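You operate a simulated robot arm through the tools that you are given. There is no shell and no other tool. Be economical: measure what you need, move in short steps, check, and stop when the job is done.

Carry out the task below with a simulated robot arm. There is one attempt and no reset: what you move stays moved.

Task
Scrub the crust off the drip plate and drain the basin.
Fine: basket into the basin, brush back in its cup; the drain stays open.

Only the result counts: the job must be done as asked and must still hold three seconds after the hand-in. Knocking over, shifting, dropping, spilling or breaking anything else fails it.

Robot
A 7-joint arm with a two-finger parallel gripper, fixed in place. Base frame: the origin is at the foot of the arm, x ahead of it, y to its left, z up; the work surface is at about z = 0.842. Lengths are in m, angles in degrees, forces in N, time in s.
With the tool pointing down near the work surface it reaches from about 0.3 to 0.7 m from the base axis. Its first joint turns from -66.0 to 66.0 degrees. Payload 1.57 kg.
Tool frame: the origin (TCP) lies between the finger pads and is the grasp point; the fingertips stand 0.03 m ahead of it; z points along the fingers, y is the line along which they close. The gripper opens to 0.11 m. The fingers are 0.024 m wide and 0.012 m thick; the gripper's body (0.048 by 0.112 m) begins 0.078 m behind the TCP.
Orientation is that of the tool frame in the base frame, as a unit quaternion [w, x, y, z]. With the fingers straight down and closing along the base's y, the tool's x points along the base's -x, its y along +y and its z along -z.

Tools
- The arm moves only by the tool servo_tool. Its argument "commands" is a list of rows, each an object of numbers (a shift or turn left out is 0, a gripper value left out holds the last): "dx", "dy", "dz": the shift along the tool's x, y, z in cm; "ax", "ay", "az": the turn, a rotation vector about the tool's x, y, z in degrees; "grip": the finger opening in cm, from 0 to 11. In form: [{"dx": .., "dy": .., "dz": .., "ax": .., "ay": .., "az": .., "grip": ..}, ...]. A call has 1 to 12 rows; each row shifts and turns the commanded pose from where the row before left it, along the tool's axes as they then stand. A row lasts 0.2 s, in which the tool goes at most 0.05 m and 8.6 degrees; a call with a longer step from one row to the next is refused whole, and so is a gripper value outside its range. Where a pose cannot be reached the arm comes as near as it can. A force on the tool above 40 N (or 10 N above the force at the start of the call, whichever is more), or a blocked arm, ends the call early, and 0.2 s more pass. The fingers move at their own pace (about 0.108 m/s each) and stop on an object; they squeeze with about 25 N. The grip force told is the motor's: it shows also when the fingers shut on nothing. Time passes only in rows, and 0.2 s behind the last, so rows that do not move let the fingers close. It gives the time, the measured TCP pose, the force on the tool (base axes), the opening and the grip force at its end, in the units of the frame above (readings bear some noise).
- Cameras (640 x 400 px; columns grow to the right, rows downward): "scene" is fixed at [0.1755, -0.3963, 1.4094]; the picture's right is [0.69, -0.72, 0.00], its down [-0.38, -0.36, -0.85] and it looks along [0.62, 0.59, -0.52] (base axes); focal length 364 px, centre (320, 200). "wrist" rides on the gripper at [0.07, 0.016, -0.141] in the tool frame; the picture's right is [-0.23, 0.97, 0.00], its down [-0.85, -0.20, -0.48] and it looks along [-0.47, -0.11, 0.88] (tool axes); focal length 222 px, centre (320, 200). There is no depth. A picture from a camera that has moved, and an enlarged one, comes with that camera's place and axes in the base frame and with its lens.
- get_image(camera): a new picture of that camera. The clock stands still meanwhile.
- zoom(camera, box): a new picture of the part [left, top, right, bottom] of that camera's present view, enlarged. The clock stands still meanwhile.
- job_done(): hands the job in; it is judged then, once.

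Work in short steps. Places have to be worked out from the pictures, the camera data and where the tool is seen: move nearer, look again, correct. Check each grasp and each placing, and mend what went wrong. You have 120 turns and 64 pictures in all, those below and enlarged ones among them. Open the gripper and draw the arm clear of the work before you hand the job in, unless the task says otherwise; then end with one line.

The tools are called after "Request:" as name(argument=value, ...) on one line, values as JSON. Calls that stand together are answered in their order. servo_tool: Moves the arm, as the interface text tells. Its arguments: {"type":"object","properties":{"commands":{"type":"array","items":{"type":"object","properties":{"dx":{"type":"number"},"dy":{"type":"number"},"dz":{"type":"number"},"ax":{"type":"number"},"ay":{"type":"number"},"az":{"type":"number"},"grip":{"type":"number"}}}}},"required":["commands"]} The other tools are called the same way: get_image (camera) takes a picture; zoom (camera, box) takes an enlarged picture of a part of a camera's view; job_done () hands the job in.

At the start:

```text
t: 0.0
eef_pos: [0.4479, 0.0535, 1.1525]
tcp_rot: [0.0, 0.0, 1.0, 0.001]
ft_force: [0.0, -0.2, -0.3]
grip_width: 0.1099
grip_force: 0.1
```

scene: 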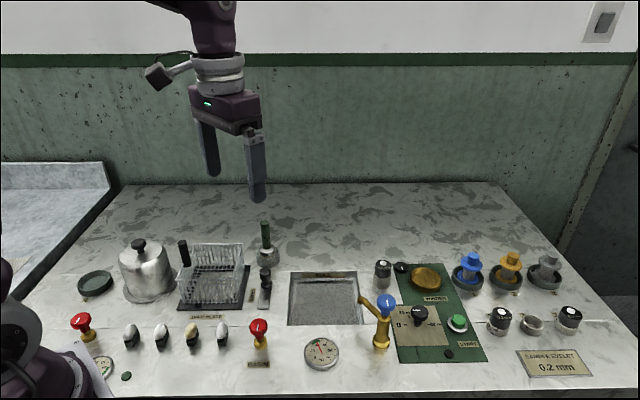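
wrist: 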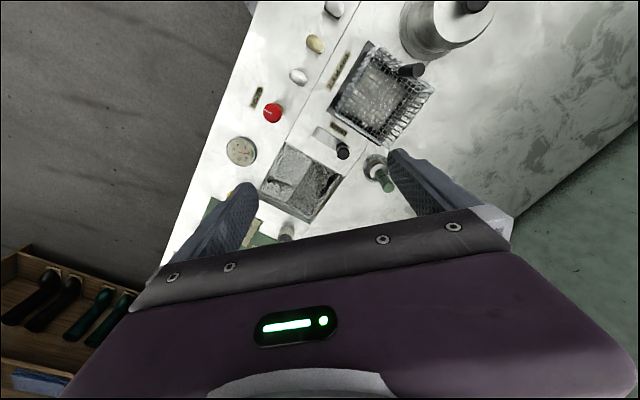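

The overview shows a basket on a drip plate, a basin, a brush in its cup, and several knobs and valves. I'll zoom in to read the labels and see the details.

Request:
zoom(camera="scene", box=[160, 210, 400, 360])

Request:
zoom(camera="scene", box=[40, 220, 280, 390])

Request:
zoom(camera="scene", box=[350, 230, 610, 390])

Request:
zoom(camera="wrist", box=[200, 0, 520, 220])

```text
2.67 times, centred on (280, 285) of scene
camera zoom: at [0.1755, -0.3963, 1.4094], right [0.69, -0.72, 0.0], down [-0.38, -0.36, -0.85], along [0.62, 0.59, -0.52], focal length 971 px, centre (427, -27)
```

zoom: 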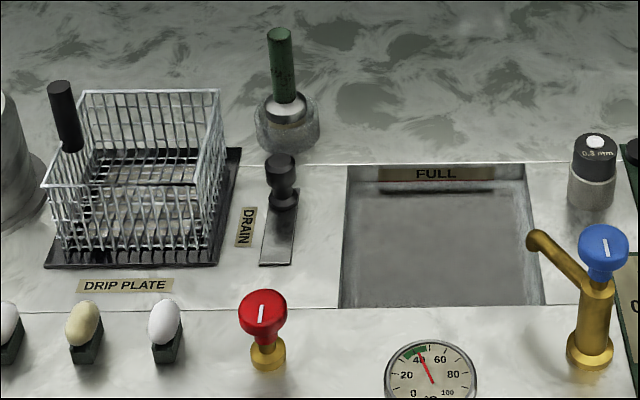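

```text
2.35 times, centred on (160, 305) of scene
camera zoom: at [0.1755, -0.3963, 1.4094], right [0.69, -0.72, 0.0], down [-0.38, -0.36, -0.85], along [0.62, 0.59, -0.52], focal length 857 px, centre (696, -47)
```

zoom: 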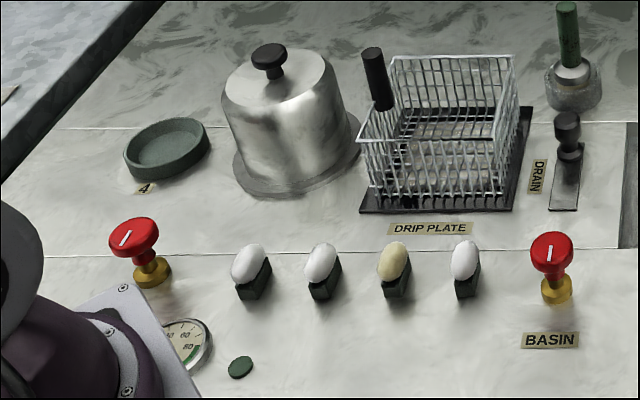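

```text
2.46 times, centred on (480, 310) of scene
camera zoom: at [0.1755, -0.3963, 1.4094], right [0.69, -0.72, 0.0], down [-0.38, -0.36, -0.85], along [0.62, 0.59, -0.52], focal length 896 px, centre (-74, -71)
```

zoom: 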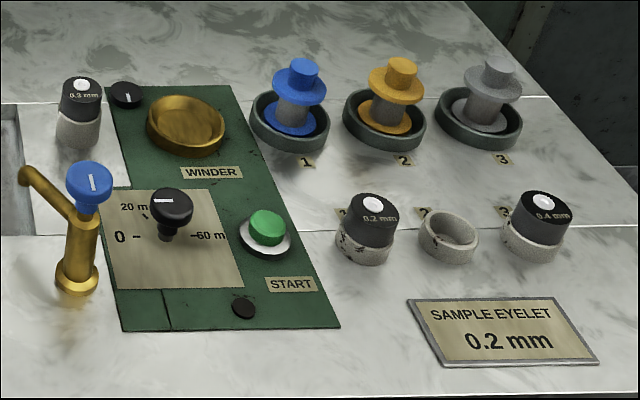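

```text
1.82 times, centred on (360, 110) of wrist
camera zoom: at [0.3775, 0.0694, 1.2937], right [0.23, 0.97, 0.0], down [0.85, -0.2, 0.48], along [0.47, -0.11, -0.88], focal length 404 px, centre (247, 364)
```

zoom: 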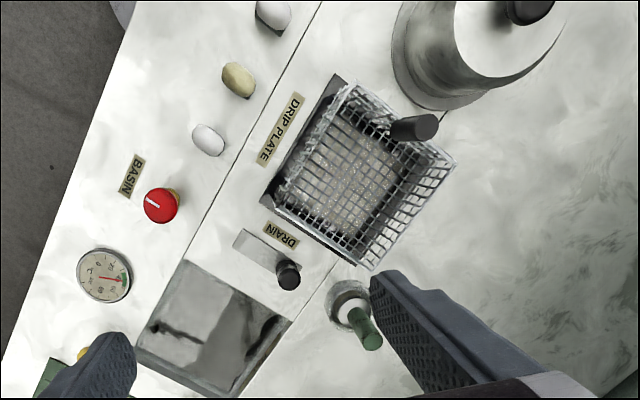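

Bench axes work out as r=(0.69,-0.72) and a=(0.72,0.69). The drain slider knob is near (0.51,0.084), the basin centre near (0.576,-0.024) and the brush cup near (0.56,0.145). I'll rotate the tool to align with the bench and look again.

Request:
servo_tool(commands=[{"az": -7.3}, {"az": -7.3}, {"az": -7.3}, {"az": -7.3}, {"az": -7.3}, {"az": -7.3}, {}])

Request:
get_image(camera="wrist")

```text
t: 1.6
eef_pos: [0.4475, 0.0544, 1.1523]
tcp_rot: [0.0, -0.373, 0.928, 0.001]
ft_force: [-1.1, -0.4, 0.8]
grip_width: 0.1098
grip_force: 0.2
```

```text
57 pictures are left
camera wrist: at [0.3855, 0.0164, 1.2934], right [-0.51, 0.86, 0.0], down [0.75, 0.45, 0.48], along [0.41, 0.25, -0.88], focal length 222 px, centre (320, 200)
```

wrist: 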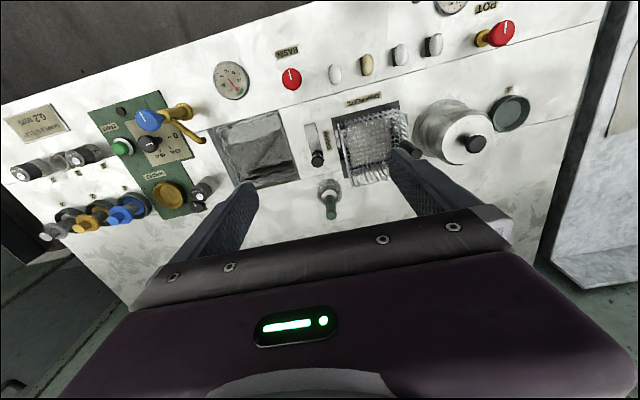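

The tool is now aligned with x = -a and y = -r. I'll zoom on the drain, basket and brush from this view.

Request:
zoom(camera="wrist", box=[210, 80, 430, 220])

```text
2.86 times, centred on (320, 150) of wrist
camera zoom: at [0.3855, 0.0164, 1.2934], right [-0.51, 0.86, 0.0], down [0.75, 0.45, 0.48], along [0.41, 0.25, -0.88], focal length 635 px, centre (320, 343)
```

zoom: 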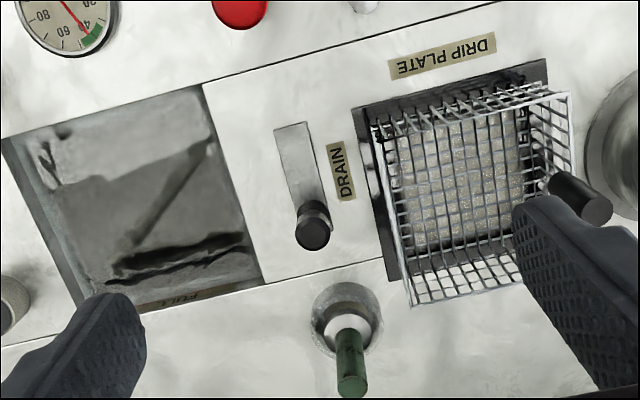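

The two views put the drain knob at about (0.512,0.087), top z≈0.893, with its slot running about 6 cm toward -a. I'll move above it with a narrowed grip and check.

Request:
servo_tool(commands=[{"dx": -3.5, "dy": -1.05, "grip": 5}, {"dx": -3.5, "dy": -1.05}, {"dz": 4}, {"dz": 4}, {"dz": 4}, {"dz": 3}, {}])

Request:
get_image(camera="wrist")

Request:
zoom(camera="scene", box=[160, 180, 400, 330])

```text
t: 3.2
eef_pos: [0.5137, 0.0846, 0.9997]
tcp_rot: [0.0, -0.373, 0.928, 0.001]
ft_force: [-0.3, -0.3, 0.5]
grip_width: 0.0501
grip_force: 0.0
```

```text
55 pictures are left
camera wrist: at [0.4518, 0.0467, 1.143], right [-0.51, 0.86, 0.0], down [0.76, 0.45, 0.48], along [0.41, 0.25, -0.88], focal length 222 px, centre (320, 200)
```

wrist: 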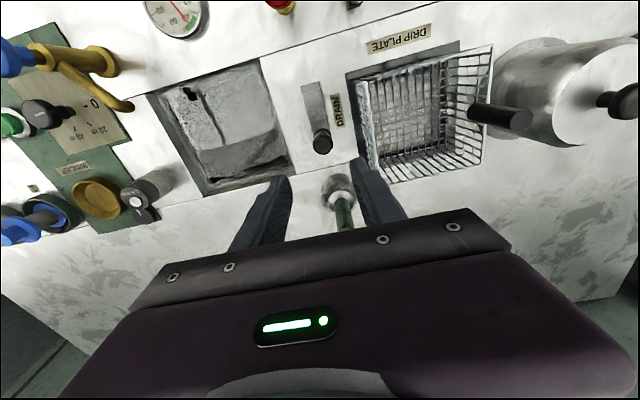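

```text
2.67 times, centred on (280, 255) of scene
camera zoom: at [0.1755, -0.3963, 1.4094], right [0.69, -0.72, 0.0], down [-0.38, -0.36, -0.85], along [0.62, 0.59, -0.52], focal length 971 px, centre (427, 53)
```

zoom: 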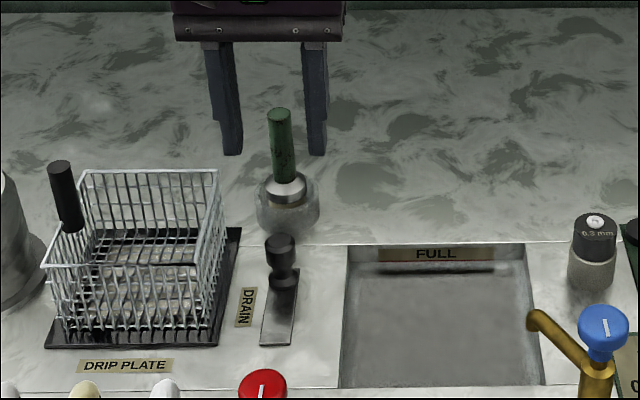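

The tool is over the knob to within a few mm. I'll descend to grasp height and close.

Request:
servo_tool(commands=[{"dx": 0.5, "dy": 0.15, "dz": 3}, {"dz": 3}, {"dz": 3}, {"dz": 2.3}, {"grip": 0}, {}, {}])

Request:
zoom(camera="scene", box=[160, 180, 400, 330])

```text
t: 4.8
eef_pos: [0.5095, 0.0849, 0.8911]
tcp_rot: [0.001, -0.373, 0.928, 0.0]
ft_force: [-6.1, 1.8, -4.0]
grip_width: 0.0237
grip_force: 36.0
```

```text
2.67 times, centred on (280, 255) of scene
camera zoom: at [0.1755, -0.3962, 1.4094], right [0.69, -0.72, 0.0], down [-0.37, -0.36, -0.85], along [0.62, 0.59, -0.52], focal length 971 px, centre (427, 53)
```

zoom: 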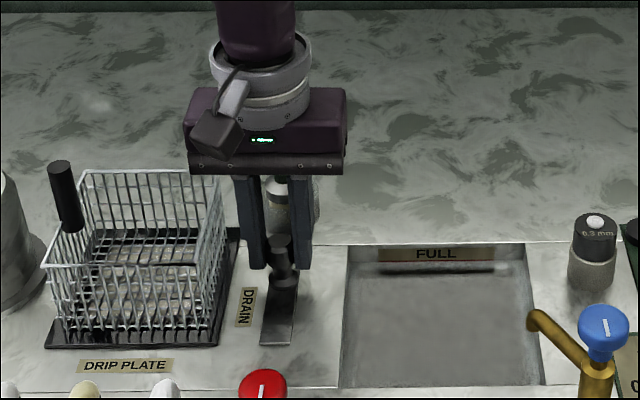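

Holding the knob at 2.4 cm. I'll slide it toward -a (tool +x) in small steps and watch the force.

Request:
servo_tool(commands=[{"dx": 0.7}, {"dx": 0.7}, {"dx": 0.7}, {"dx": 0.7}, {"dx": 0.7}, {"dx": 0.7}, {}])

Request:
zoom(camera="scene", box=[160, 180, 400, 330])

```text
t: 6.4
eef_pos: [0.4825, 0.0568, 0.8883]
tcp_rot: [0.004, -0.373, 0.928, 0.0]
ft_force: [29.1, 11.2, 3.2]
grip_width: 0.0238
grip_force: 35.2
```

```text
2.67 times, centred on (280, 255) of scene
camera zoom: at [0.1762, -0.396, 1.4094], right [0.69, -0.72, 0.0], down [-0.38, -0.36, -0.85], along [0.61, 0.59, -0.52], focal length 971 px, centre (427, 53)
```

zoom: 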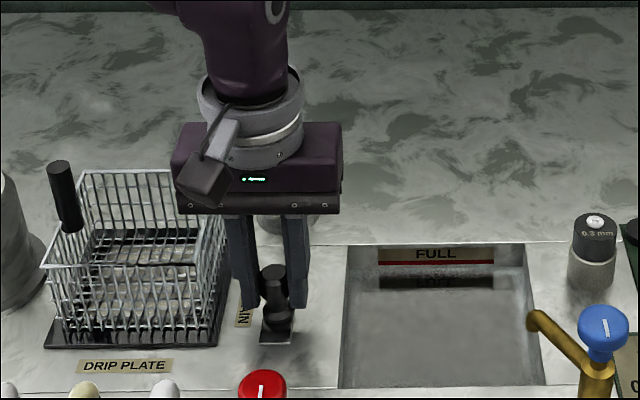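

The slider moved about 3.9 cm, the force rose as if at the end stop, and the water is dropping. I'll relieve the force, open and rise.

Request:
servo_tool(commands=[{"dx": 0.2}, {}, {"grip": 4.5}, {}, {"dz": -4}, {"dz": -5}, {"dz": -5}, {}])

Request:
zoom(camera="scene", box=[160, 200, 400, 350])

```text
t: 8.2
eef_pos: [0.4791, 0.0522, 1.0299]
tcp_rot: [-0.001, -0.372, 0.928, 0.001]
ft_force: [-0.1, 0.3, 1.1]
grip_width: 0.0452
grip_force: 0.0
```

```text
2.67 times, centred on (280, 275) of scene
camera zoom: at [0.1755, -0.3963, 1.4094], right [0.69, -0.72, 0.0], down [-0.38, -0.36, -0.85], along [0.62, 0.59, -0.52], focal length 971 px, centre (427, 0)
```

zoom: 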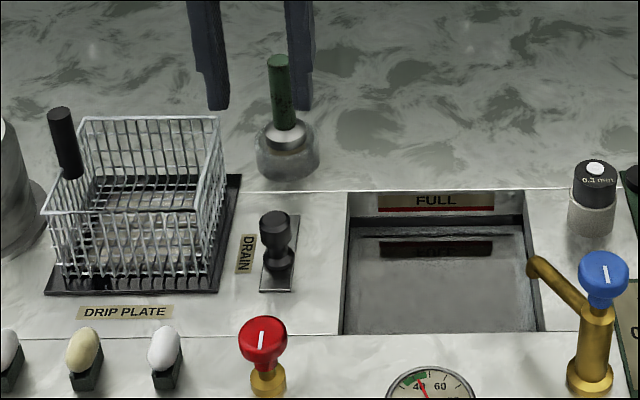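

The drain is open and the level is falling. I estimate the basket handle as vertical at (0.398,0.193), z 0.90–0.966, on the basket's -r wall. I'll move above it and look.

Request:
servo_tool(commands=[{"dz": -4, "grip": 4.4}, {"dx": -1, "dy": 3.9}, {"dx": -1, "dy": 3.9}, {"dx": -1, "dy": 3.9}, {"dx": -0.85, "dy": 3.6}, {}])

Request:
get_image(camera="wrist")

Request:
zoom(camera="scene", box=[80, 170, 320, 320])

```text
t: 9.6
eef_pos: [0.3984, 0.1908, 1.0705]
tcp_rot: [0.002, -0.373, 0.928, 0.002]
ft_force: [-0.5, 0.2, 0.3]
grip_width: 0.0437
grip_force: 0.0
```

```text
50 pictures are left
camera wrist: at [0.3362, 0.1536, 1.2116], right [-0.51, 0.86, 0.0], down [0.76, 0.45, 0.48], along [0.41, 0.25, -0.88], focal length 222 px, centre (320, 200)
```

wrist: 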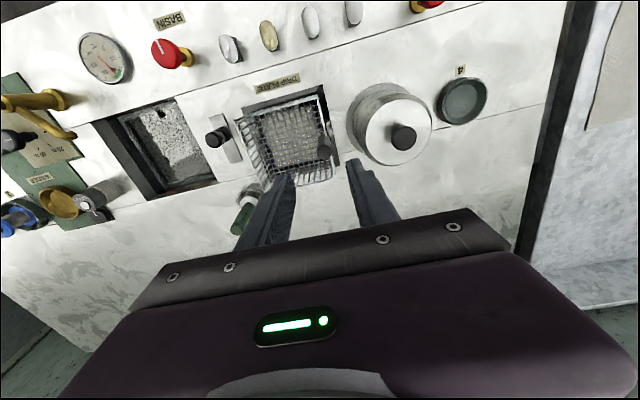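

```text
2.67 times, centred on (200, 245) of scene
camera zoom: at [0.1755, -0.3963, 1.4094], right [0.69, -0.72, 0.0], down [-0.38, -0.36, -0.85], along [0.62, 0.59, -0.52], focal length 971 px, centre (640, 80)
```

zoom: 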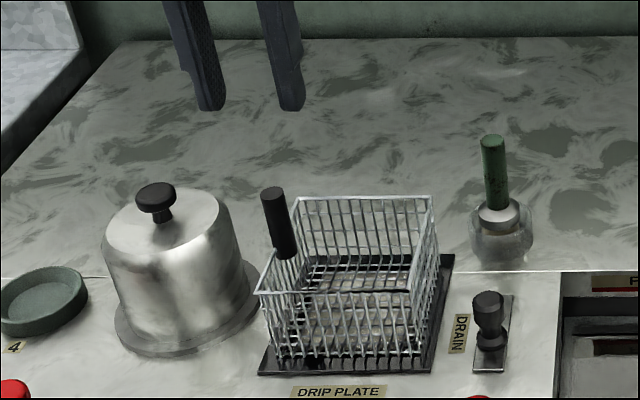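

The TCP sits over the handle to within about 4 mm, and the outer finger clears the dome. I'll descend to TCP z≈0.953 and grip.

Request:
servo_tool(commands=[{"dz": 3, "dx": -0.3}, {"dz": 3}, {"dz": 3}, {"dz": 2.7}, {}, {"grip": 0}, {}, {}])

Request:
zoom(camera="scene", box=[80, 170, 320, 320])

```text
t: 11.4
eef_pos: [0.4021, 0.1919, 0.9521]
tcp_rot: [0.0, -0.372, 0.928, 0.001]
ft_force: [0.1, -0.1, -0.2]
grip_width: 0.0164
grip_force: 25.6
```

```text
2.67 times, centred on (200, 245) of scene
camera zoom: at [0.1756, -0.3963, 1.4094], right [0.69, -0.72, 0.0], down [-0.38, -0.36, -0.85], along [0.62, 0.59, -0.52], focal length 971 px, centre (640, 80)
```

zoom: 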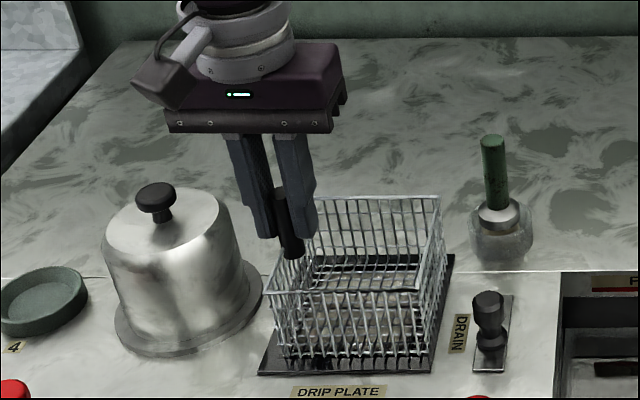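

Handle gripped at 1.6 cm; the basket nudged about 5 mm with the grip. I'll lift straight up.

Request:
servo_tool(commands=[{"dz": -1}, {"dz": -2}, {"dz": -3}, {"dz": -3}, {"dz": -3}, {}])

Request:
get_image(camera="scene")

Request:
zoom(camera="scene", box=[160, 170, 400, 320])

```text
t: 12.8
eef_pos: [0.4003, 0.1944, 1.0713]
tcp_rot: [0.0, -0.373, 0.928, 0.001]
ft_force: [-0.2, 0.5, -0.5]
grip_width: 0.0162
grip_force: 25.3
```

```text
47 pictures are left
```

scene: 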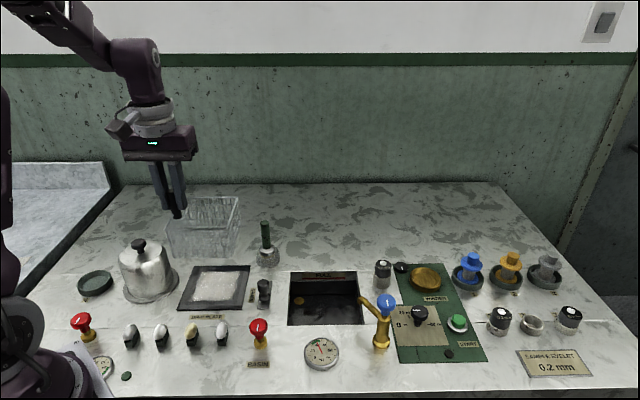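

```text
2.67 times, centred on (280, 245) of scene
camera zoom: at [0.1756, -0.3963, 1.4094], right [0.69, -0.72, 0.0], down [-0.38, -0.36, -0.85], along [0.62, 0.59, -0.52], focal length 971 px, centre (427, 80)
```

zoom: 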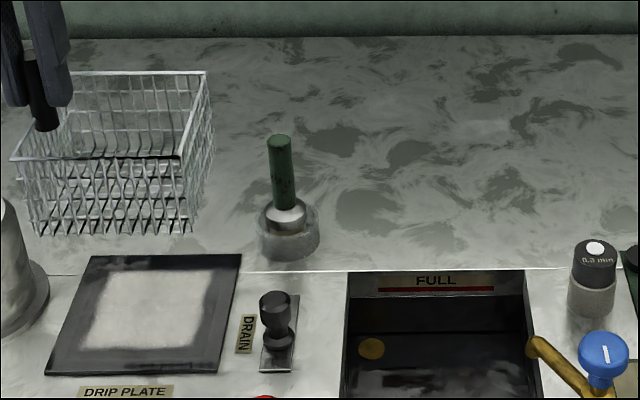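

The basket is lifted level, with its centre about 5.6 cm +r of the handle. Before placing it I need the basin's depth and whether it has drained.

Request:
zoom(camera="scene", box=[270, 250, 410, 350])

Request:
get_image(camera="wrist")

```text
4.00 times, centred on (340, 300) of scene
camera zoom: at [0.1756, -0.3963, 1.4094], right [0.69, -0.72, 0.0], down [-0.38, -0.36, -0.85], along [0.62, 0.59, -0.52], focal length 1456 px, centre (240, -200)
```

zoom: 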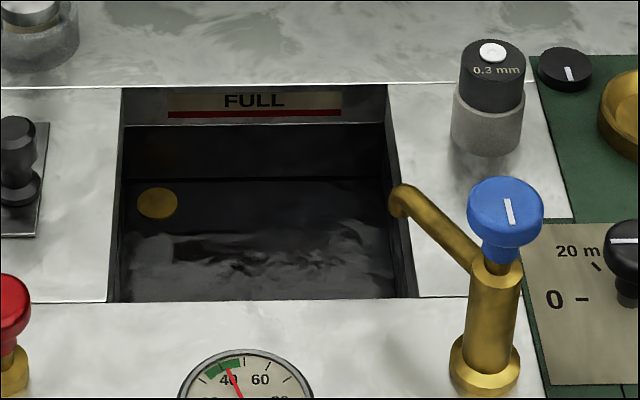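

```text
44 pictures are left
camera wrist: at [0.3384, 0.1572, 1.2124], right [-0.51, 0.86, 0.0], down [0.76, 0.45, 0.48], along [0.41, 0.25, -0.88], focal length 222 px, centre (320, 200)
```

wrist: 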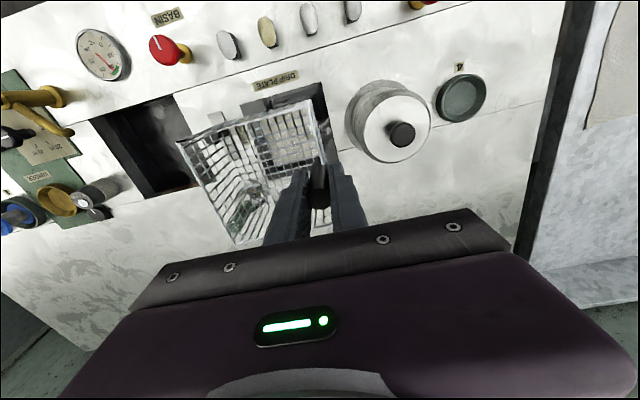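

The basin floor is at about z 0.77 (7 cm deep), so TCP should end near 0.87. I'll carry the basket across at this height so its centre comes over (r 0.011, a 0.556).

Request:
servo_tool(commands=[{"dy": -2.6, "dx": 0.1}, {"dy": -4, "dx": 0.1}, {"dy": -4, "dx": 0.1}, {"dy": -4, "dx": 0.1}, {"dy": -4, "dx": 0.1}, {"dy": -2.5, "dx": 0.15}, {"dy": -1.5, "dx": 0.1}, {}])

Request:
zoom(camera="scene", box=[220, 180, 420, 340])

Request:
get_image(camera="wrist")

```text
t: 14.6
eef_pos: [0.5522, 0.0233, 1.0724]
tcp_rot: [0.0, -0.373, 0.928, 0.001]
ft_force: [-0.7, -0.5, -1.3]
grip_width: 0.0163
grip_force: 25.4
```

```text
2.50 times, centred on (320, 260) of scene
camera zoom: at [0.1756, -0.3963, 1.4094], right [0.69, -0.72, 0.0], down [-0.38, -0.36, -0.85], along [0.62, 0.59, -0.52], focal length 910 px, centre (320, 50)
```

zoom: 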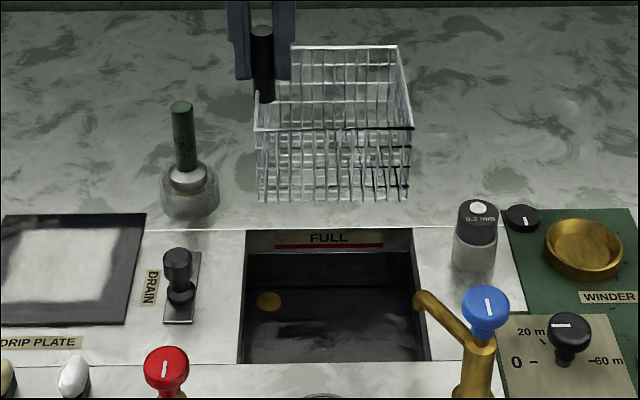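

```text
42 pictures are left
camera wrist: at [0.4908, -0.0132, 1.2136], right [-0.51, 0.86, 0.0], down [0.76, 0.45, 0.48], along [0.41, 0.25, -0.88], focal length 222 px, centre (320, 200)
```

wrist: 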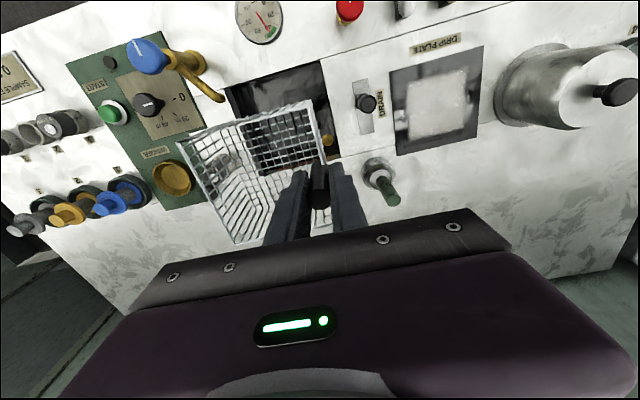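

The basket is aligned over the opening with about 1–2 cm margins. I'll shift it 3 mm toward -a and lower it to just above the rim, then check.

Request:
servo_tool(commands=[{"dz": 3, "dx": 0.3}, {"dz": 3}, {"dz": 3}, {"dz": 2}, {}])

Request:
zoom(camera="scene", box=[240, 200, 420, 340])

```text
t: 15.8
eef_pos: [0.5491, 0.0219, 0.9625]
tcp_rot: [0.0, -0.373, 0.928, 0.001]
ft_force: [-0.1, -1.0, -1.5]
grip_width: 0.0165
grip_force: 24.9
```

```text
2.86 times, centred on (330, 270) of scene
camera zoom: at [0.1756, -0.3963, 1.4094], right [0.69, -0.72, 0.0], down [-0.38, -0.36, -0.85], along [0.62, 0.59, -0.52], focal length 1040 px, centre (291, 0)
```

zoom: 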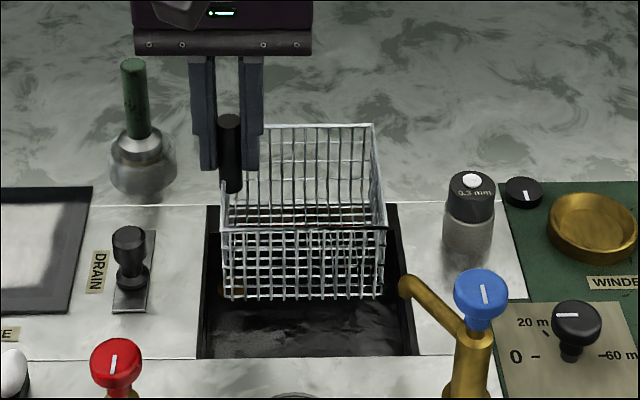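

It is well centred and clear of the spout. I'll lower to the floor in small steps near the end.

Request:
servo_tool(commands=[{"dz": 2.5}, {"dz": 2.5}, {"dz": 2}, {"dz": 0.7}, {"dz": 0.6}, {}])

Request:
zoom(camera="scene", box=[240, 200, 420, 340])

```text
t: 17.2
eef_pos: [0.5497, 0.0229, 0.88]
tcp_rot: [0.001, -0.373, 0.928, 0.0]
ft_force: [-0.1, -0.3, -1.2]
grip_width: 0.0164
grip_force: 24.8
```

```text
2.86 times, centred on (330, 270) of scene
camera zoom: at [0.1756, -0.3963, 1.4094], right [0.69, -0.72, 0.0], down [-0.38, -0.36, -0.85], along [0.62, 0.59, -0.52], focal length 1040 px, centre (291, 0)
```

zoom: 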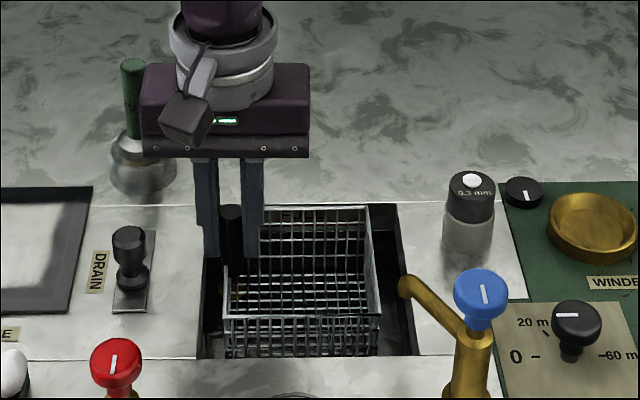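

No contact yet. I'll keep lowering in 4 mm steps, watching the force.

Request:
servo_tool(commands=[{"dz": 0.4}, {"dz": 0.4}, {"dz": 0.3}, {}])

```text
t: 18.2
eef_pos: [0.55, 0.0241, 0.87]
tcp_rot: [0.001, -0.373, 0.928, 0.001]
ft_force: [-1.9, 1.1, 18.1]
grip_width: 0.0162
grip_force: 25.7
```

The basket is on the floor (18 N up at z=0.870, as predicted). I'll open slightly and withdraw.

Request:
servo_tool(commands=[{"dz": -0.2}, {"grip": 2.4}, {}, {"dz": -1}, {"dz": -2}, {"dz": -3, "grip": 3.5}, {"dz": -4}, {"dz": -4}, {}])

Request:
zoom(camera="scene", box=[160, 190, 420, 350])

```text
t: 20.2
eef_pos: [0.5495, 0.0229, 1.0101]
tcp_rot: [0.0, -0.373, 0.928, 0.001]
ft_force: [-0.2, 0.6, 0.4]
grip_width: 0.035
grip_force: 0.1
```

```text
2.46 times, centred on (290, 270) of scene
camera zoom: at [0.1755, -0.3963, 1.4094], right [0.69, -0.72, 0.0], down [-0.38, -0.36, -0.85], along [0.62, 0.59, -0.52], focal length 896 px, centre (394, 28)
```

zoom: 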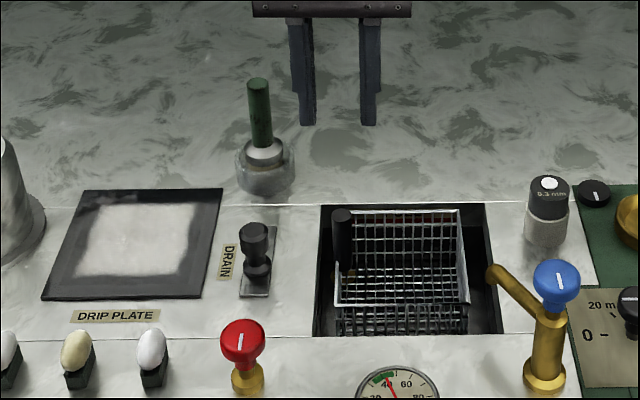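

The basket sits in the basin and was released cleanly. Next is the brush: I estimate its handle as vertical at r=-0.120, a=0.645, z 0.893–0.963. I'll move above it.

Request:
servo_tool(commands=[{"dz": -3, "grip": 5}, {"dx": -2.8, "dy": 2.5}, {"dx": -2.8, "dy": 2.5}, {"dx": -2.9, "dy": 2.6}, {}])

Request:
get_image(camera="wrist")

Request:
zoom(camera="scene", box=[180, 170, 360, 290])

```text
t: 21.4
eef_pos: [0.5575, 0.1372, 1.0413]
tcp_rot: [0.0, -0.373, 0.928, 0.0]
ft_force: [0.1, 0.3, 0.3]
grip_width: 0.0501
grip_force: 0.0
```

```text
38 pictures are left
camera wrist: at [0.495, 0.0998, 1.1843], right [-0.51, 0.86, 0.0], down [0.76, 0.45, 0.48], along [0.41, 0.25, -0.88], focal length 222 px, centre (320, 200)
```

wrist: 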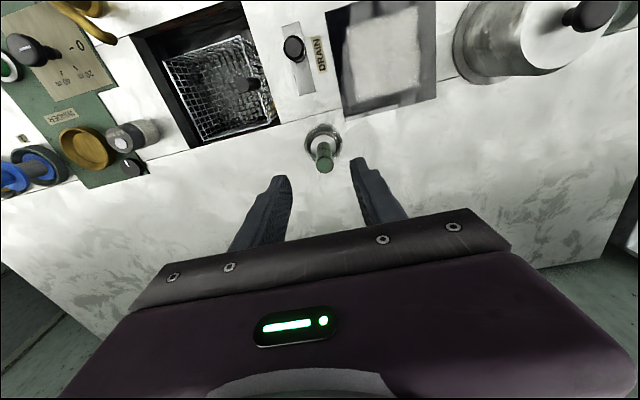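

```text
3.33 times, centred on (270, 230) of scene
camera zoom: at [0.1756, -0.3963, 1.4094], right [0.69, -0.72, 0.0], down [-0.38, -0.36, -0.85], along [0.62, 0.59, -0.52], focal length 1214 px, centre (487, 100)
```

zoom: 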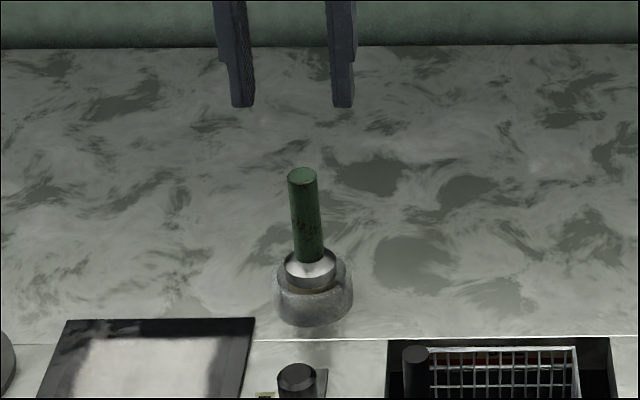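

The TCP is about 3–4 mm off the brush axis. I'll correct, descend to z≈0.93 and grip the green handle.

Request:
servo_tool(commands=[{"dx": 0.4, "dy": -0.25, "dz": 3}, {"dz": 3}, {"dz": 3}, {"dz": 2.1}, {}, {"grip": 0}, {}, {}])

Request:
zoom(camera="scene", box=[180, 170, 360, 290])

```text
t: 23.2
eef_pos: [0.5561, 0.1339, 0.9301]
tcp_rot: [0.001, -0.373, 0.928, 0.001]
ft_force: [0.6, 0.5, 0.7]
grip_width: 0.0
grip_force: 20.8
```

```text
3.33 times, centred on (270, 230) of scene
camera zoom: at [0.1755, -0.3963, 1.4094], right [0.69, -0.72, 0.0], down [-0.38, -0.36, -0.85], along [0.62, 0.59, -0.52], focal length 1214 px, centre (487, 100)
```

zoom: 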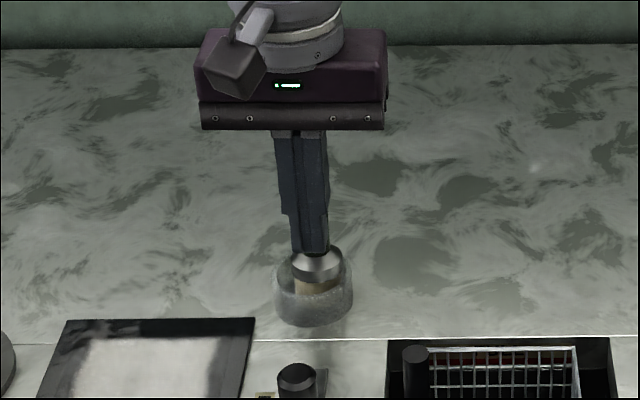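

The fingers shut on nothing, so the handle is in front of or behind them. I'll look before moving.

Request:
get_image(camera="wrist")

Request:
zoom(camera="scene", box=[235, 200, 325, 270])

```text
35 pictures are left
camera wrist: at [0.4946, 0.0967, 1.0724], right [-0.51, 0.86, 0.0], down [0.76, 0.45, 0.48], along [0.41, 0.25, -0.88], focal length 222 px, centre (320, 200)
```

wrist: 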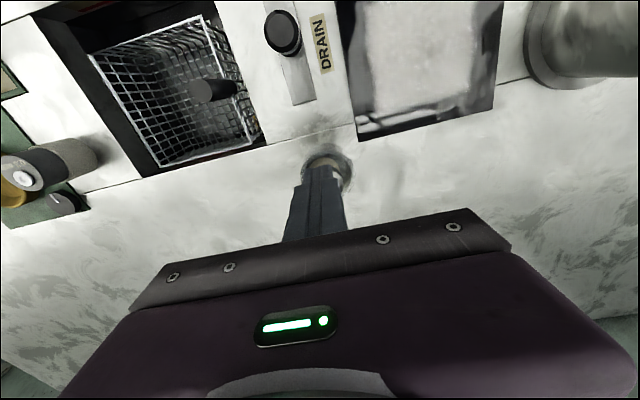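

```text
5.71 times, centred on (280, 235) of scene
camera zoom: at [0.1755, -0.3963, 1.4094], right [0.69, -0.72, 0.0], down [-0.38, -0.36, -0.85], along [0.62, 0.59, -0.52], focal length 2081 px, centre (549, 0)
```

zoom: 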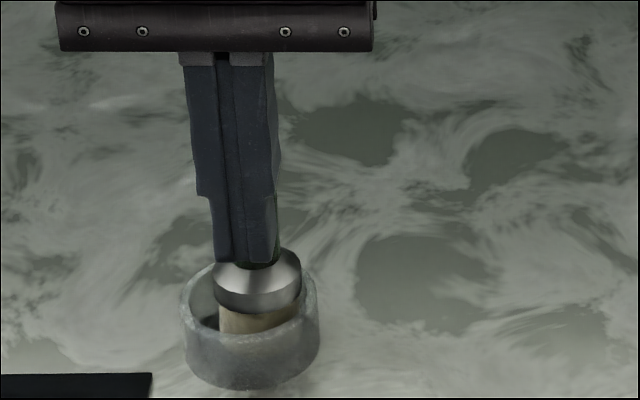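

Both cameras look from the -a side and the handle is hidden behind the closed fingers, so it lies about 1.5–2 cm further along +a. The cup centre agrees at a≈0.657. I'll lift straight up and look again.

Request:
servo_tool(commands=[{"dz": -2}, {"dz": -2}, {"dz": -3}, {"dz": -4}, {}])

Request:
zoom(camera="scene", box=[220, 200, 310, 270])

Request:
zoom(camera="wrist", box=[260, 100, 400, 200])

```text
t: 24.4
eef_pos: [0.5557, 0.1312, 1.0413]
tcp_rot: [0.001, -0.373, 0.928, 0.0]
ft_force: [0.6, -0.2, 0.0]
grip_width: 0.0
grip_force: 21.7
```

```text
5.71 times, centred on (265, 235) of scene
camera zoom: at [0.1755, -0.3963, 1.4094], right [0.69, -0.72, 0.0], down [-0.38, -0.36, -0.85], along [0.62, 0.59, -0.52], focal length 2081 px, centre (634, 0)
```

zoom: 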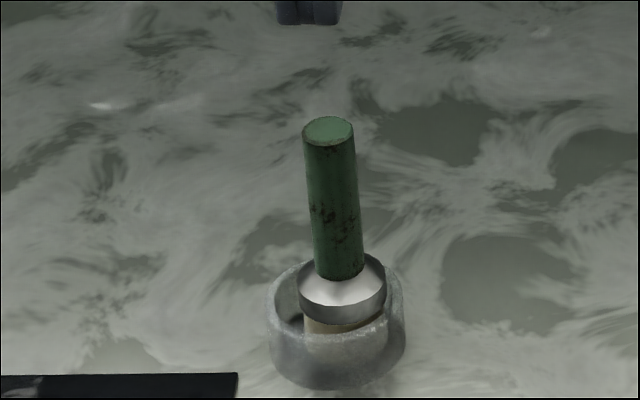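

```text
4.00 times, centred on (330, 150) of wrist
camera zoom: at [0.4936, 0.0944, 1.1823], right [-0.51, 0.86, 0.0], down [0.76, 0.45, 0.48], along [0.41, 0.25, -0.88], focal length 888 px, centre (280, 400)
```

zoom: 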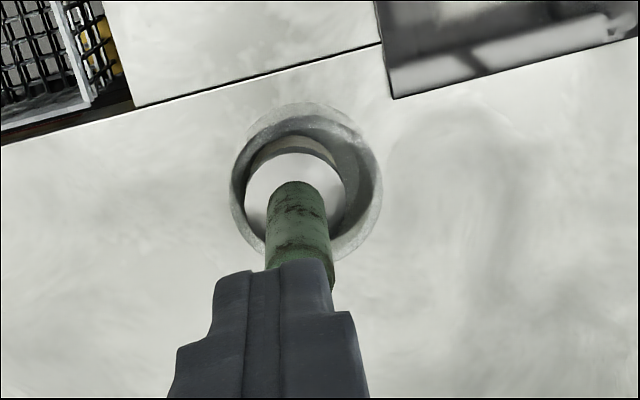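

The brush is still upright in its cup. My refined estimate is handle at a≈0.663, r≈-0.119, top z≈0.946. I'll reopen, shift 2.4 cm along +a, descend to z≈0.915 and close.

Request:
servo_tool(commands=[{"grip": 5}, {"dx": -2.4, "dy": 0.15}, {"dz": 3}, {"dz": 3}, {"dz": 3}, {"dz": 2.5}, {"dz": 1.1}, {}, {"grip": 0}, {}, {}])

Request:
zoom(camera="scene", box=[220, 200, 310, 270])

```text
t: 26.8
eef_pos: [0.5733, 0.1507, 0.9134]
tcp_rot: [0.0, -0.373, 0.928, 0.001]
ft_force: [0.1, -0.2, 0.0]
grip_width: 0.0194
grip_force: 24.8
```

```text
5.71 times, centred on (265, 235) of scene
camera zoom: at [0.1756, -0.3963, 1.4094], right [0.69, -0.72, 0.0], down [-0.38, -0.36, -0.85], along [0.62, 0.59, -0.52], focal length 2081 px, centre (634, 0)
```

zoom: 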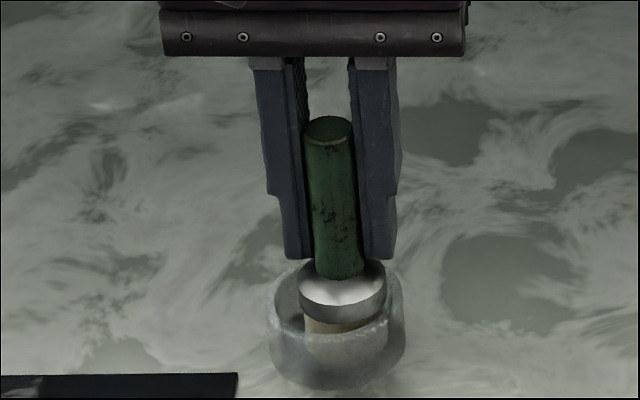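

Brush gripped (1.94 cm); home pose is r=-0.1197, a=0.666, z=0.913. I'll lift it 7 cm and check that the hold is good.

Request:
servo_tool(commands=[{"dz": -1}, {"dz": -2}, {"dz": -2}, {"dz": -2}, {}])

Request:
zoom(camera="scene", box=[220, 180, 310, 250])

```text
t: 28.0
eef_pos: [0.5745, 0.15, 0.9835]
tcp_rot: [0.0, -0.373, 0.928, 0.001]
ft_force: [0.5, 0.2, -1.2]
grip_width: 0.0193
grip_force: 24.8
```

```text
5.71 times, centred on (265, 215) of scene
camera zoom: at [0.1756, -0.3963, 1.4094], right [0.69, -0.72, 0.0], down [-0.38, -0.36, -0.85], along [0.62, 0.59, -0.52], focal length 2081 px, centre (634, 114)
```

zoom: 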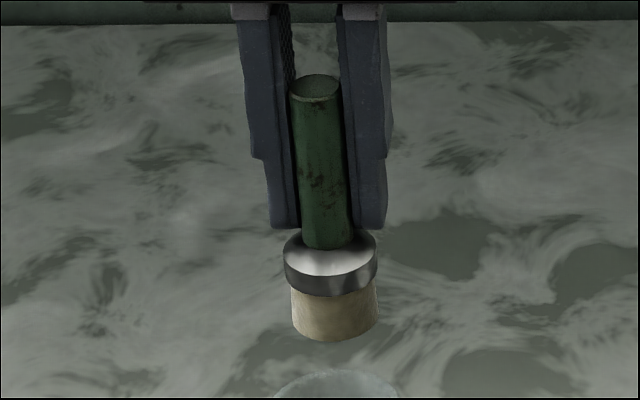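

The brush is held straight, with bristles about 3.3 cm across. I'll move over the near-left of the crust (r -0.26, a 0.535) and look.

Request:
servo_tool(commands=[{"dx": 3.2, "dy": 3.4}, {"dx": 3.2, "dy": 3.4}, {"dx": 3.2, "dy": 3.4}, {"dx": 2, "dy": 2.2}, {"dx": 1.5, "dy": 1.6}, {}])

Request:
zoom(camera="scene", box=[130, 190, 310, 320])

```text
t: 29.4
eef_pos: [0.3819, 0.162, 0.9861]
tcp_rot: [0.001, -0.374, 0.928, 0.001]
ft_force: [0.1, -0.3, -0.8]
grip_width: 0.0192
grip_force: 24.8
```

```text
3.08 times, centred on (220, 255) of scene
camera zoom: at [0.1755, -0.3963, 1.4094], right [0.69, -0.72, 0.0], down [-0.38, -0.36, -0.85], along [0.62, 0.59, -0.52], focal length 1120 px, centre (628, 31)
```

zoom: 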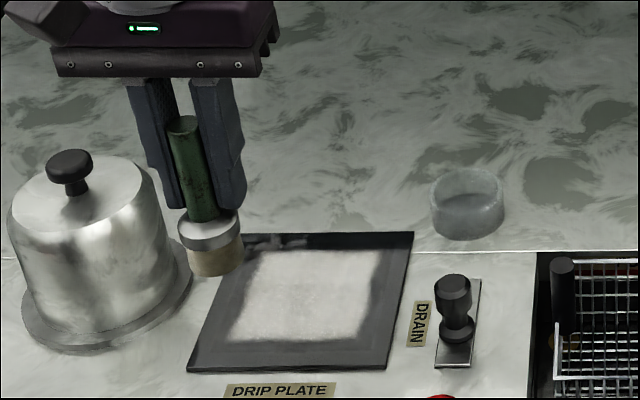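

In position over the near-left of the plate. I'll lower toward contact, finishing in small steps.

Request:
servo_tool(commands=[{"dz": 2.5}, {"dz": 2}, {"dz": 1}, {"dz": 0.4}, {"dz": 0.4}, {"dz": 0.3}, {}])

```text
t: 31.0
eef_pos: [0.3839, 0.1603, 0.9167]
tcp_rot: [0.001, -0.374, 0.928, 0.0]
ft_force: [0.8, 0.7, -0.9]
grip_width: 0.0192
grip_force: 25.2
```

No contact yet at z 0.917; continuing in 2–3 mm steps.

Request:
servo_tool(commands=[{"dz": 0.3}, {}, {"dz": 0.2}, {}])

Request:
zoom(camera="scene", box=[150, 220, 290, 320])

```text
t: 32.0
eef_pos: [0.3815, 0.1595, 0.9132]
tcp_rot: [0.001, -0.373, 0.928, 0.0]
ft_force: [-0.3, -1.1, 22.2]
grip_width: 0.0195
grip_force: 25.2
```

```text
4.00 times, centred on (220, 270) of scene
camera zoom: at [0.1753, -0.3964, 1.4094], right [0.69, -0.72, 0.0], down [-0.37, -0.36, -0.85], along [0.62, 0.59, -0.52], focal length 1456 px, centre (720, -80)
```

zoom: 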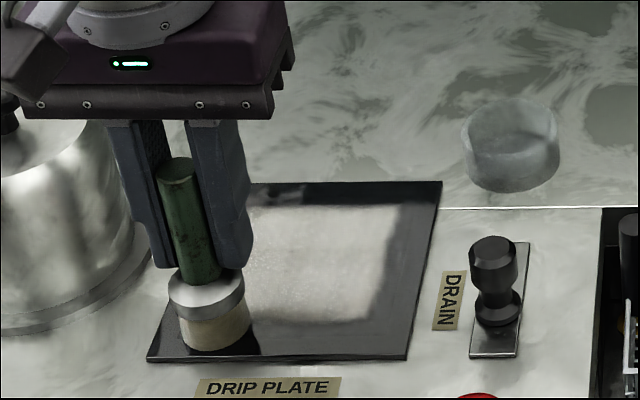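

Contact at z≈0.914 with 22 N. I'll ease off 1 mm and stroke along +r and back.

Request:
servo_tool(commands=[{"dz": -0.1}, {"dy": -1.4}, {"dy": -1.4}, {"dy": -1.4}, {"dy": -1.4}, {"dy": -1.4}, {"dy": -1.4}, {}])

Request:
zoom(camera="scene", box=[150, 220, 290, 320])

```text
t: 33.6
eef_pos: [0.4368, 0.1034, 0.9115]
tcp_rot: [0.002, -0.373, 0.928, 0.0]
ft_force: [-2.6, -0.4, 12.8]
grip_width: 0.0196
grip_force: 24.3
stopped in row 7: the force on the tool passed its limit (the readings are from after the stop); the commanded pose is now the measured one
```

```text
4.00 times, centred on (220, 270) of scene
camera zoom: at [0.1753, -0.3963, 1.4094], right [0.69, -0.72, 0.0], down [-0.37, -0.36, -0.85], along [0.62, 0.59, -0.52], focal length 1456 px, centre (720, -80)
```

zoom: 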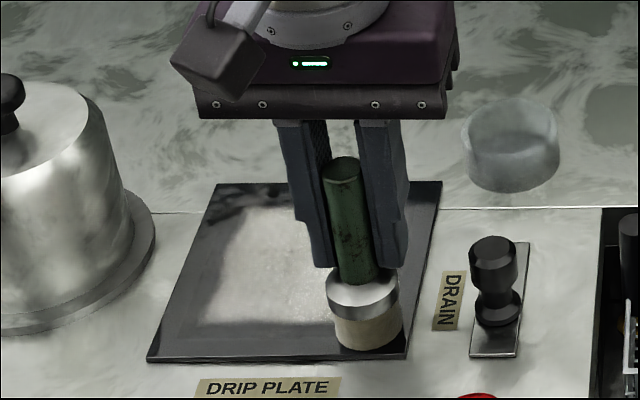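

The bristles touch about 1 cm nearer (-a) than the TCP, so that pass ran along the crust's front edge. I'll step 1.5 cm along +a and stroke back.

Request:
servo_tool(commands=[{"dz": -0.1}, {"dx": -1.5}, {"dy": 1.4}, {"dy": 1.4}, {"dy": 1.4}, {"dy": 1.4}, {"dy": 1.4}, {"dy": 1.4}, {}])

Request:
zoom(camera="scene", box=[150, 220, 290, 320])

```text
t: 35.6
eef_pos: [0.3906, 0.1748, 0.914]
tcp_rot: [0.001, -0.372, 0.928, 0.001]
ft_force: [0.0, -0.7, -1.3]
grip_width: 0.0189
grip_force: 24.7
```

```text
4.00 times, centred on (220, 270) of scene
camera zoom: at [0.1756, -0.3963, 1.4094], right [0.69, -0.72, 0.0], down [-0.38, -0.36, -0.85], along [0.62, 0.59, -0.52], focal length 1456 px, centre (720, -80)
```

zoom: 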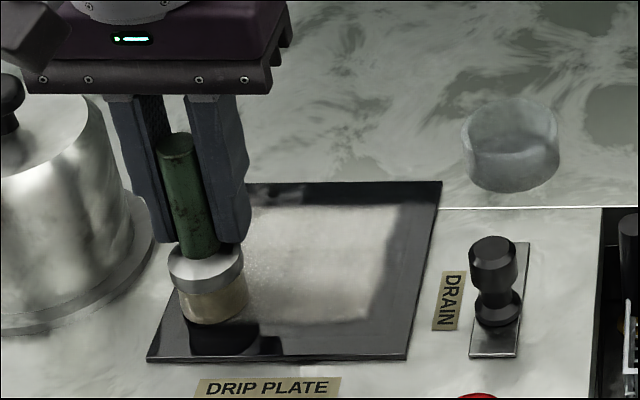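

No contact by the end of that pass. I'll lower 2 mm to re-establish pressure and stroke again.

Request:
servo_tool(commands=[{"dz": 0.2}, {"dz": 0.1}, {}])

```text
t: 36.4
eef_pos: [0.3905, 0.1737, 0.9118]
tcp_rot: [0.002, -0.374, 0.927, 0.0]
ft_force: [-4.5, 1.7, 38.4]
grip_width: 0.0195
grip_force: 25.3
```

Very stiff contact at 38 N. I'll back off 1.5 mm and stroke along +r.

Request:
servo_tool(commands=[{"dz": -0.15}, {"dy": -1.4}, {"dy": -1.4, "dz": 0.02}, {"dy": -1.4, "dz": 0.02}, {"dy": -1.4, "dz": 0.02}, {"dy": -1.4, "dz": 0.02}, {"dy": -1.4}, {}])

Request:
zoom(camera="scene", box=[150, 220, 290, 320])

```text
t: 38.2
eef_pos: [0.4466, 0.114, 0.9127]
tcp_rot: [0.002, -0.374, 0.927, 0.002]
ft_force: [-10.1, 11.3, 41.2]
grip_width: 0.0198
grip_force: 24.5
```

```text
4.00 times, centred on (220, 270) of scene
camera zoom: at [0.1747, -0.3961, 1.4096], right [0.69, -0.72, 0.0], down [-0.37, -0.36, -0.85], along [0.62, 0.59, -0.52], focal length 1456 px, centre (720, -80)
```

zoom: 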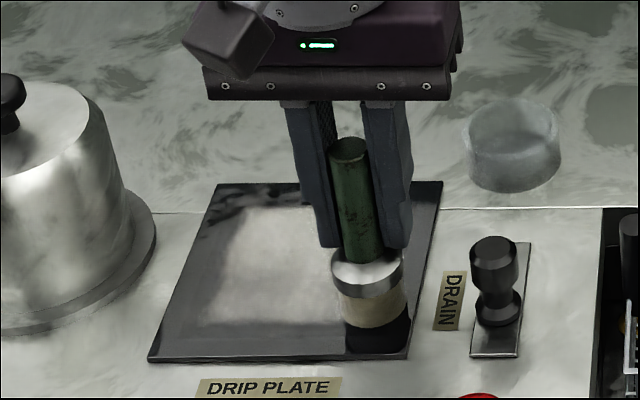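

The crust looks a little greyer. Force is 41 N, so I'll ease off, step 1.5 cm along +a and stroke back.

Request:
servo_tool(commands=[{"dz": -0.12}, {"dx": -1.5}, {"dy": 1.4}, {"dy": 1.4}, {"dy": 1.4, "dz": -0.01}, {"dy": 1.4, "dz": -0.01}, {"dy": 1.4}, {"dy": 1.2}, {}])

```text
t: 40.2
eef_pos: [0.4017, 0.1832, 0.9132]
tcp_rot: [0.002, -0.373, 0.928, 0.002]
ft_force: [-0.1, -0.5, -1.4]
grip_width: 0.0194
grip_force: 25.5
```

Contact was lost at the left end. I'll press 1 mm and stroke right again.

Request:
servo_tool(commands=[{"dz": 0.12}, {"dy": -1.4}, {"dy": -1.4}, {"dy": -1.4}, {"dy": -1.4}, {"dy": -1.4}, {"dy": -1.2}, {}])

Request:
zoom(camera="scene", box=[150, 220, 290, 320])

```text
t: 42.0
eef_pos: [0.4587, 0.1254, 0.9117]
tcp_rot: [0.001, -0.373, 0.928, 0.002]
ft_force: [-0.3, -1.5, 0.0]
grip_width: 0.0195
grip_force: 25.4
```

```text
4.00 times, centred on (220, 270) of scene
camera zoom: at [0.1756, -0.3963, 1.4094], right [0.69, -0.72, 0.0], down [-0.38, -0.36, -0.85], along [0.62, 0.59, -0.52], focal length 1456 px, centre (720, -80)
```

zoom: 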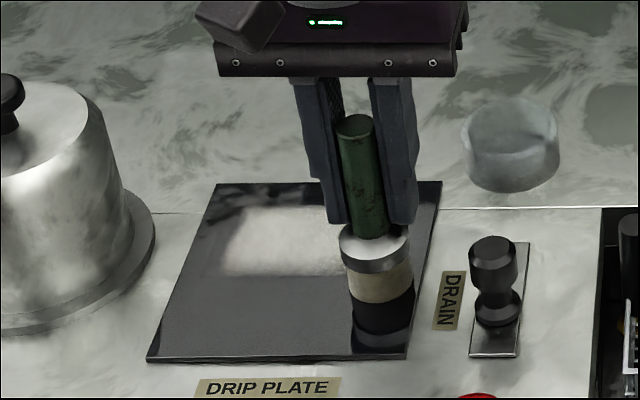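

The near half is clean, so removal is local. The remaining crust spans a≈0.56–0.613. I'll step along +a with slight pressure and stroke back.

Request:
servo_tool(commands=[{"dx": -1.7}, {"dz": 0.12}, {"dy": 1.4}, {"dy": 1.4}, {"dy": 1.4}, {"dy": 1.4}, {"dy": 1.4}, {"dy": 1.2}, {}])

Request:
zoom(camera="scene", box=[150, 220, 290, 320])

```text
t: 42.9
eef_pos: [0.4605, 0.151, 0.9116]
tcp_rot: [0.004, -0.373, 0.928, 0.0]
ft_force: [-3.8, 1.2, 10.3]
grip_width: 0.0193
grip_force: 24.8
stopped in row 4: the force on the tool passed its limit (the readings are from after the stop); the commanded pose is now the measured one
```

```text
4.00 times, centred on (220, 270) of scene
camera zoom: at [0.1753, -0.3963, 1.4094], right [0.69, -0.72, 0.0], down [-0.37, -0.36, -0.85], along [0.62, 0.59, -0.52], focal length 1456 px, centre (720, -80)
```

zoom: 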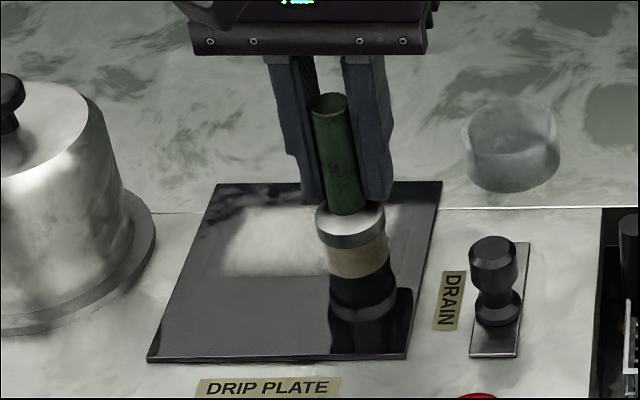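

It stopped on the force limit partway, with 10 N now. I'll continue the stroke to the left.

Request:
servo_tool(commands=[{"dy": 1.4}, {"dy": 1.4}, {"dy": 1.4}, {"dy": 1.4}, {"dy": 0.7}, {}])

```text
t: 44.3
eef_pos: [0.4164, 0.1957, 0.912]
tcp_rot: [0.004, -0.373, 0.928, 0.0]
ft_force: [0.3, -1.8, 4.5]
grip_width: 0.0196
grip_force: 25.0
```

Light contact was kept at 4.5 N. I'll repeat the stroke to the right in the same row.

Request:
servo_tool(commands=[{"dz": 0.03}, {"dy": -1.5}, {"dy": -1.5}, {"dy": -1.5}, {"dy": -1.5}, {"dy": -1.5}, {"dy": -1.2}, {}])

Request:
zoom(camera="scene", box=[150, 220, 290, 320])

```text
t: 46.1
eef_pos: [0.477, 0.135, 0.9124]
tcp_rot: [0.005, -0.374, 0.927, 0.0]
ft_force: [-9.3, 7.4, 28.6]
grip_width: 0.0195
grip_force: 24.9
```

```text
4.00 times, centred on (220, 270) of scene
camera zoom: at [0.1749, -0.3962, 1.4095], right [0.69, -0.72, 0.0], down [-0.37, -0.36, -0.85], along [0.62, 0.59, -0.52], focal length 1456 px, centre (720, -80)
```

zoom: 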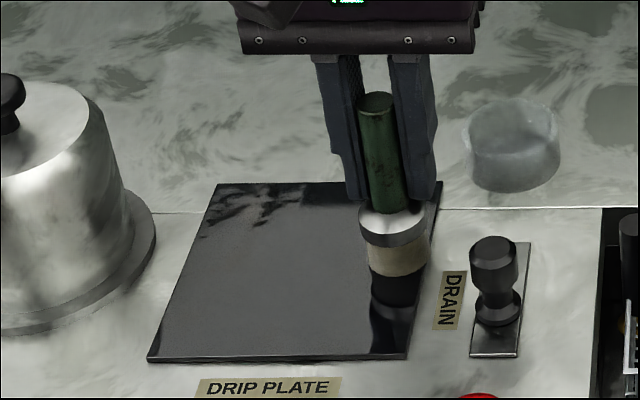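

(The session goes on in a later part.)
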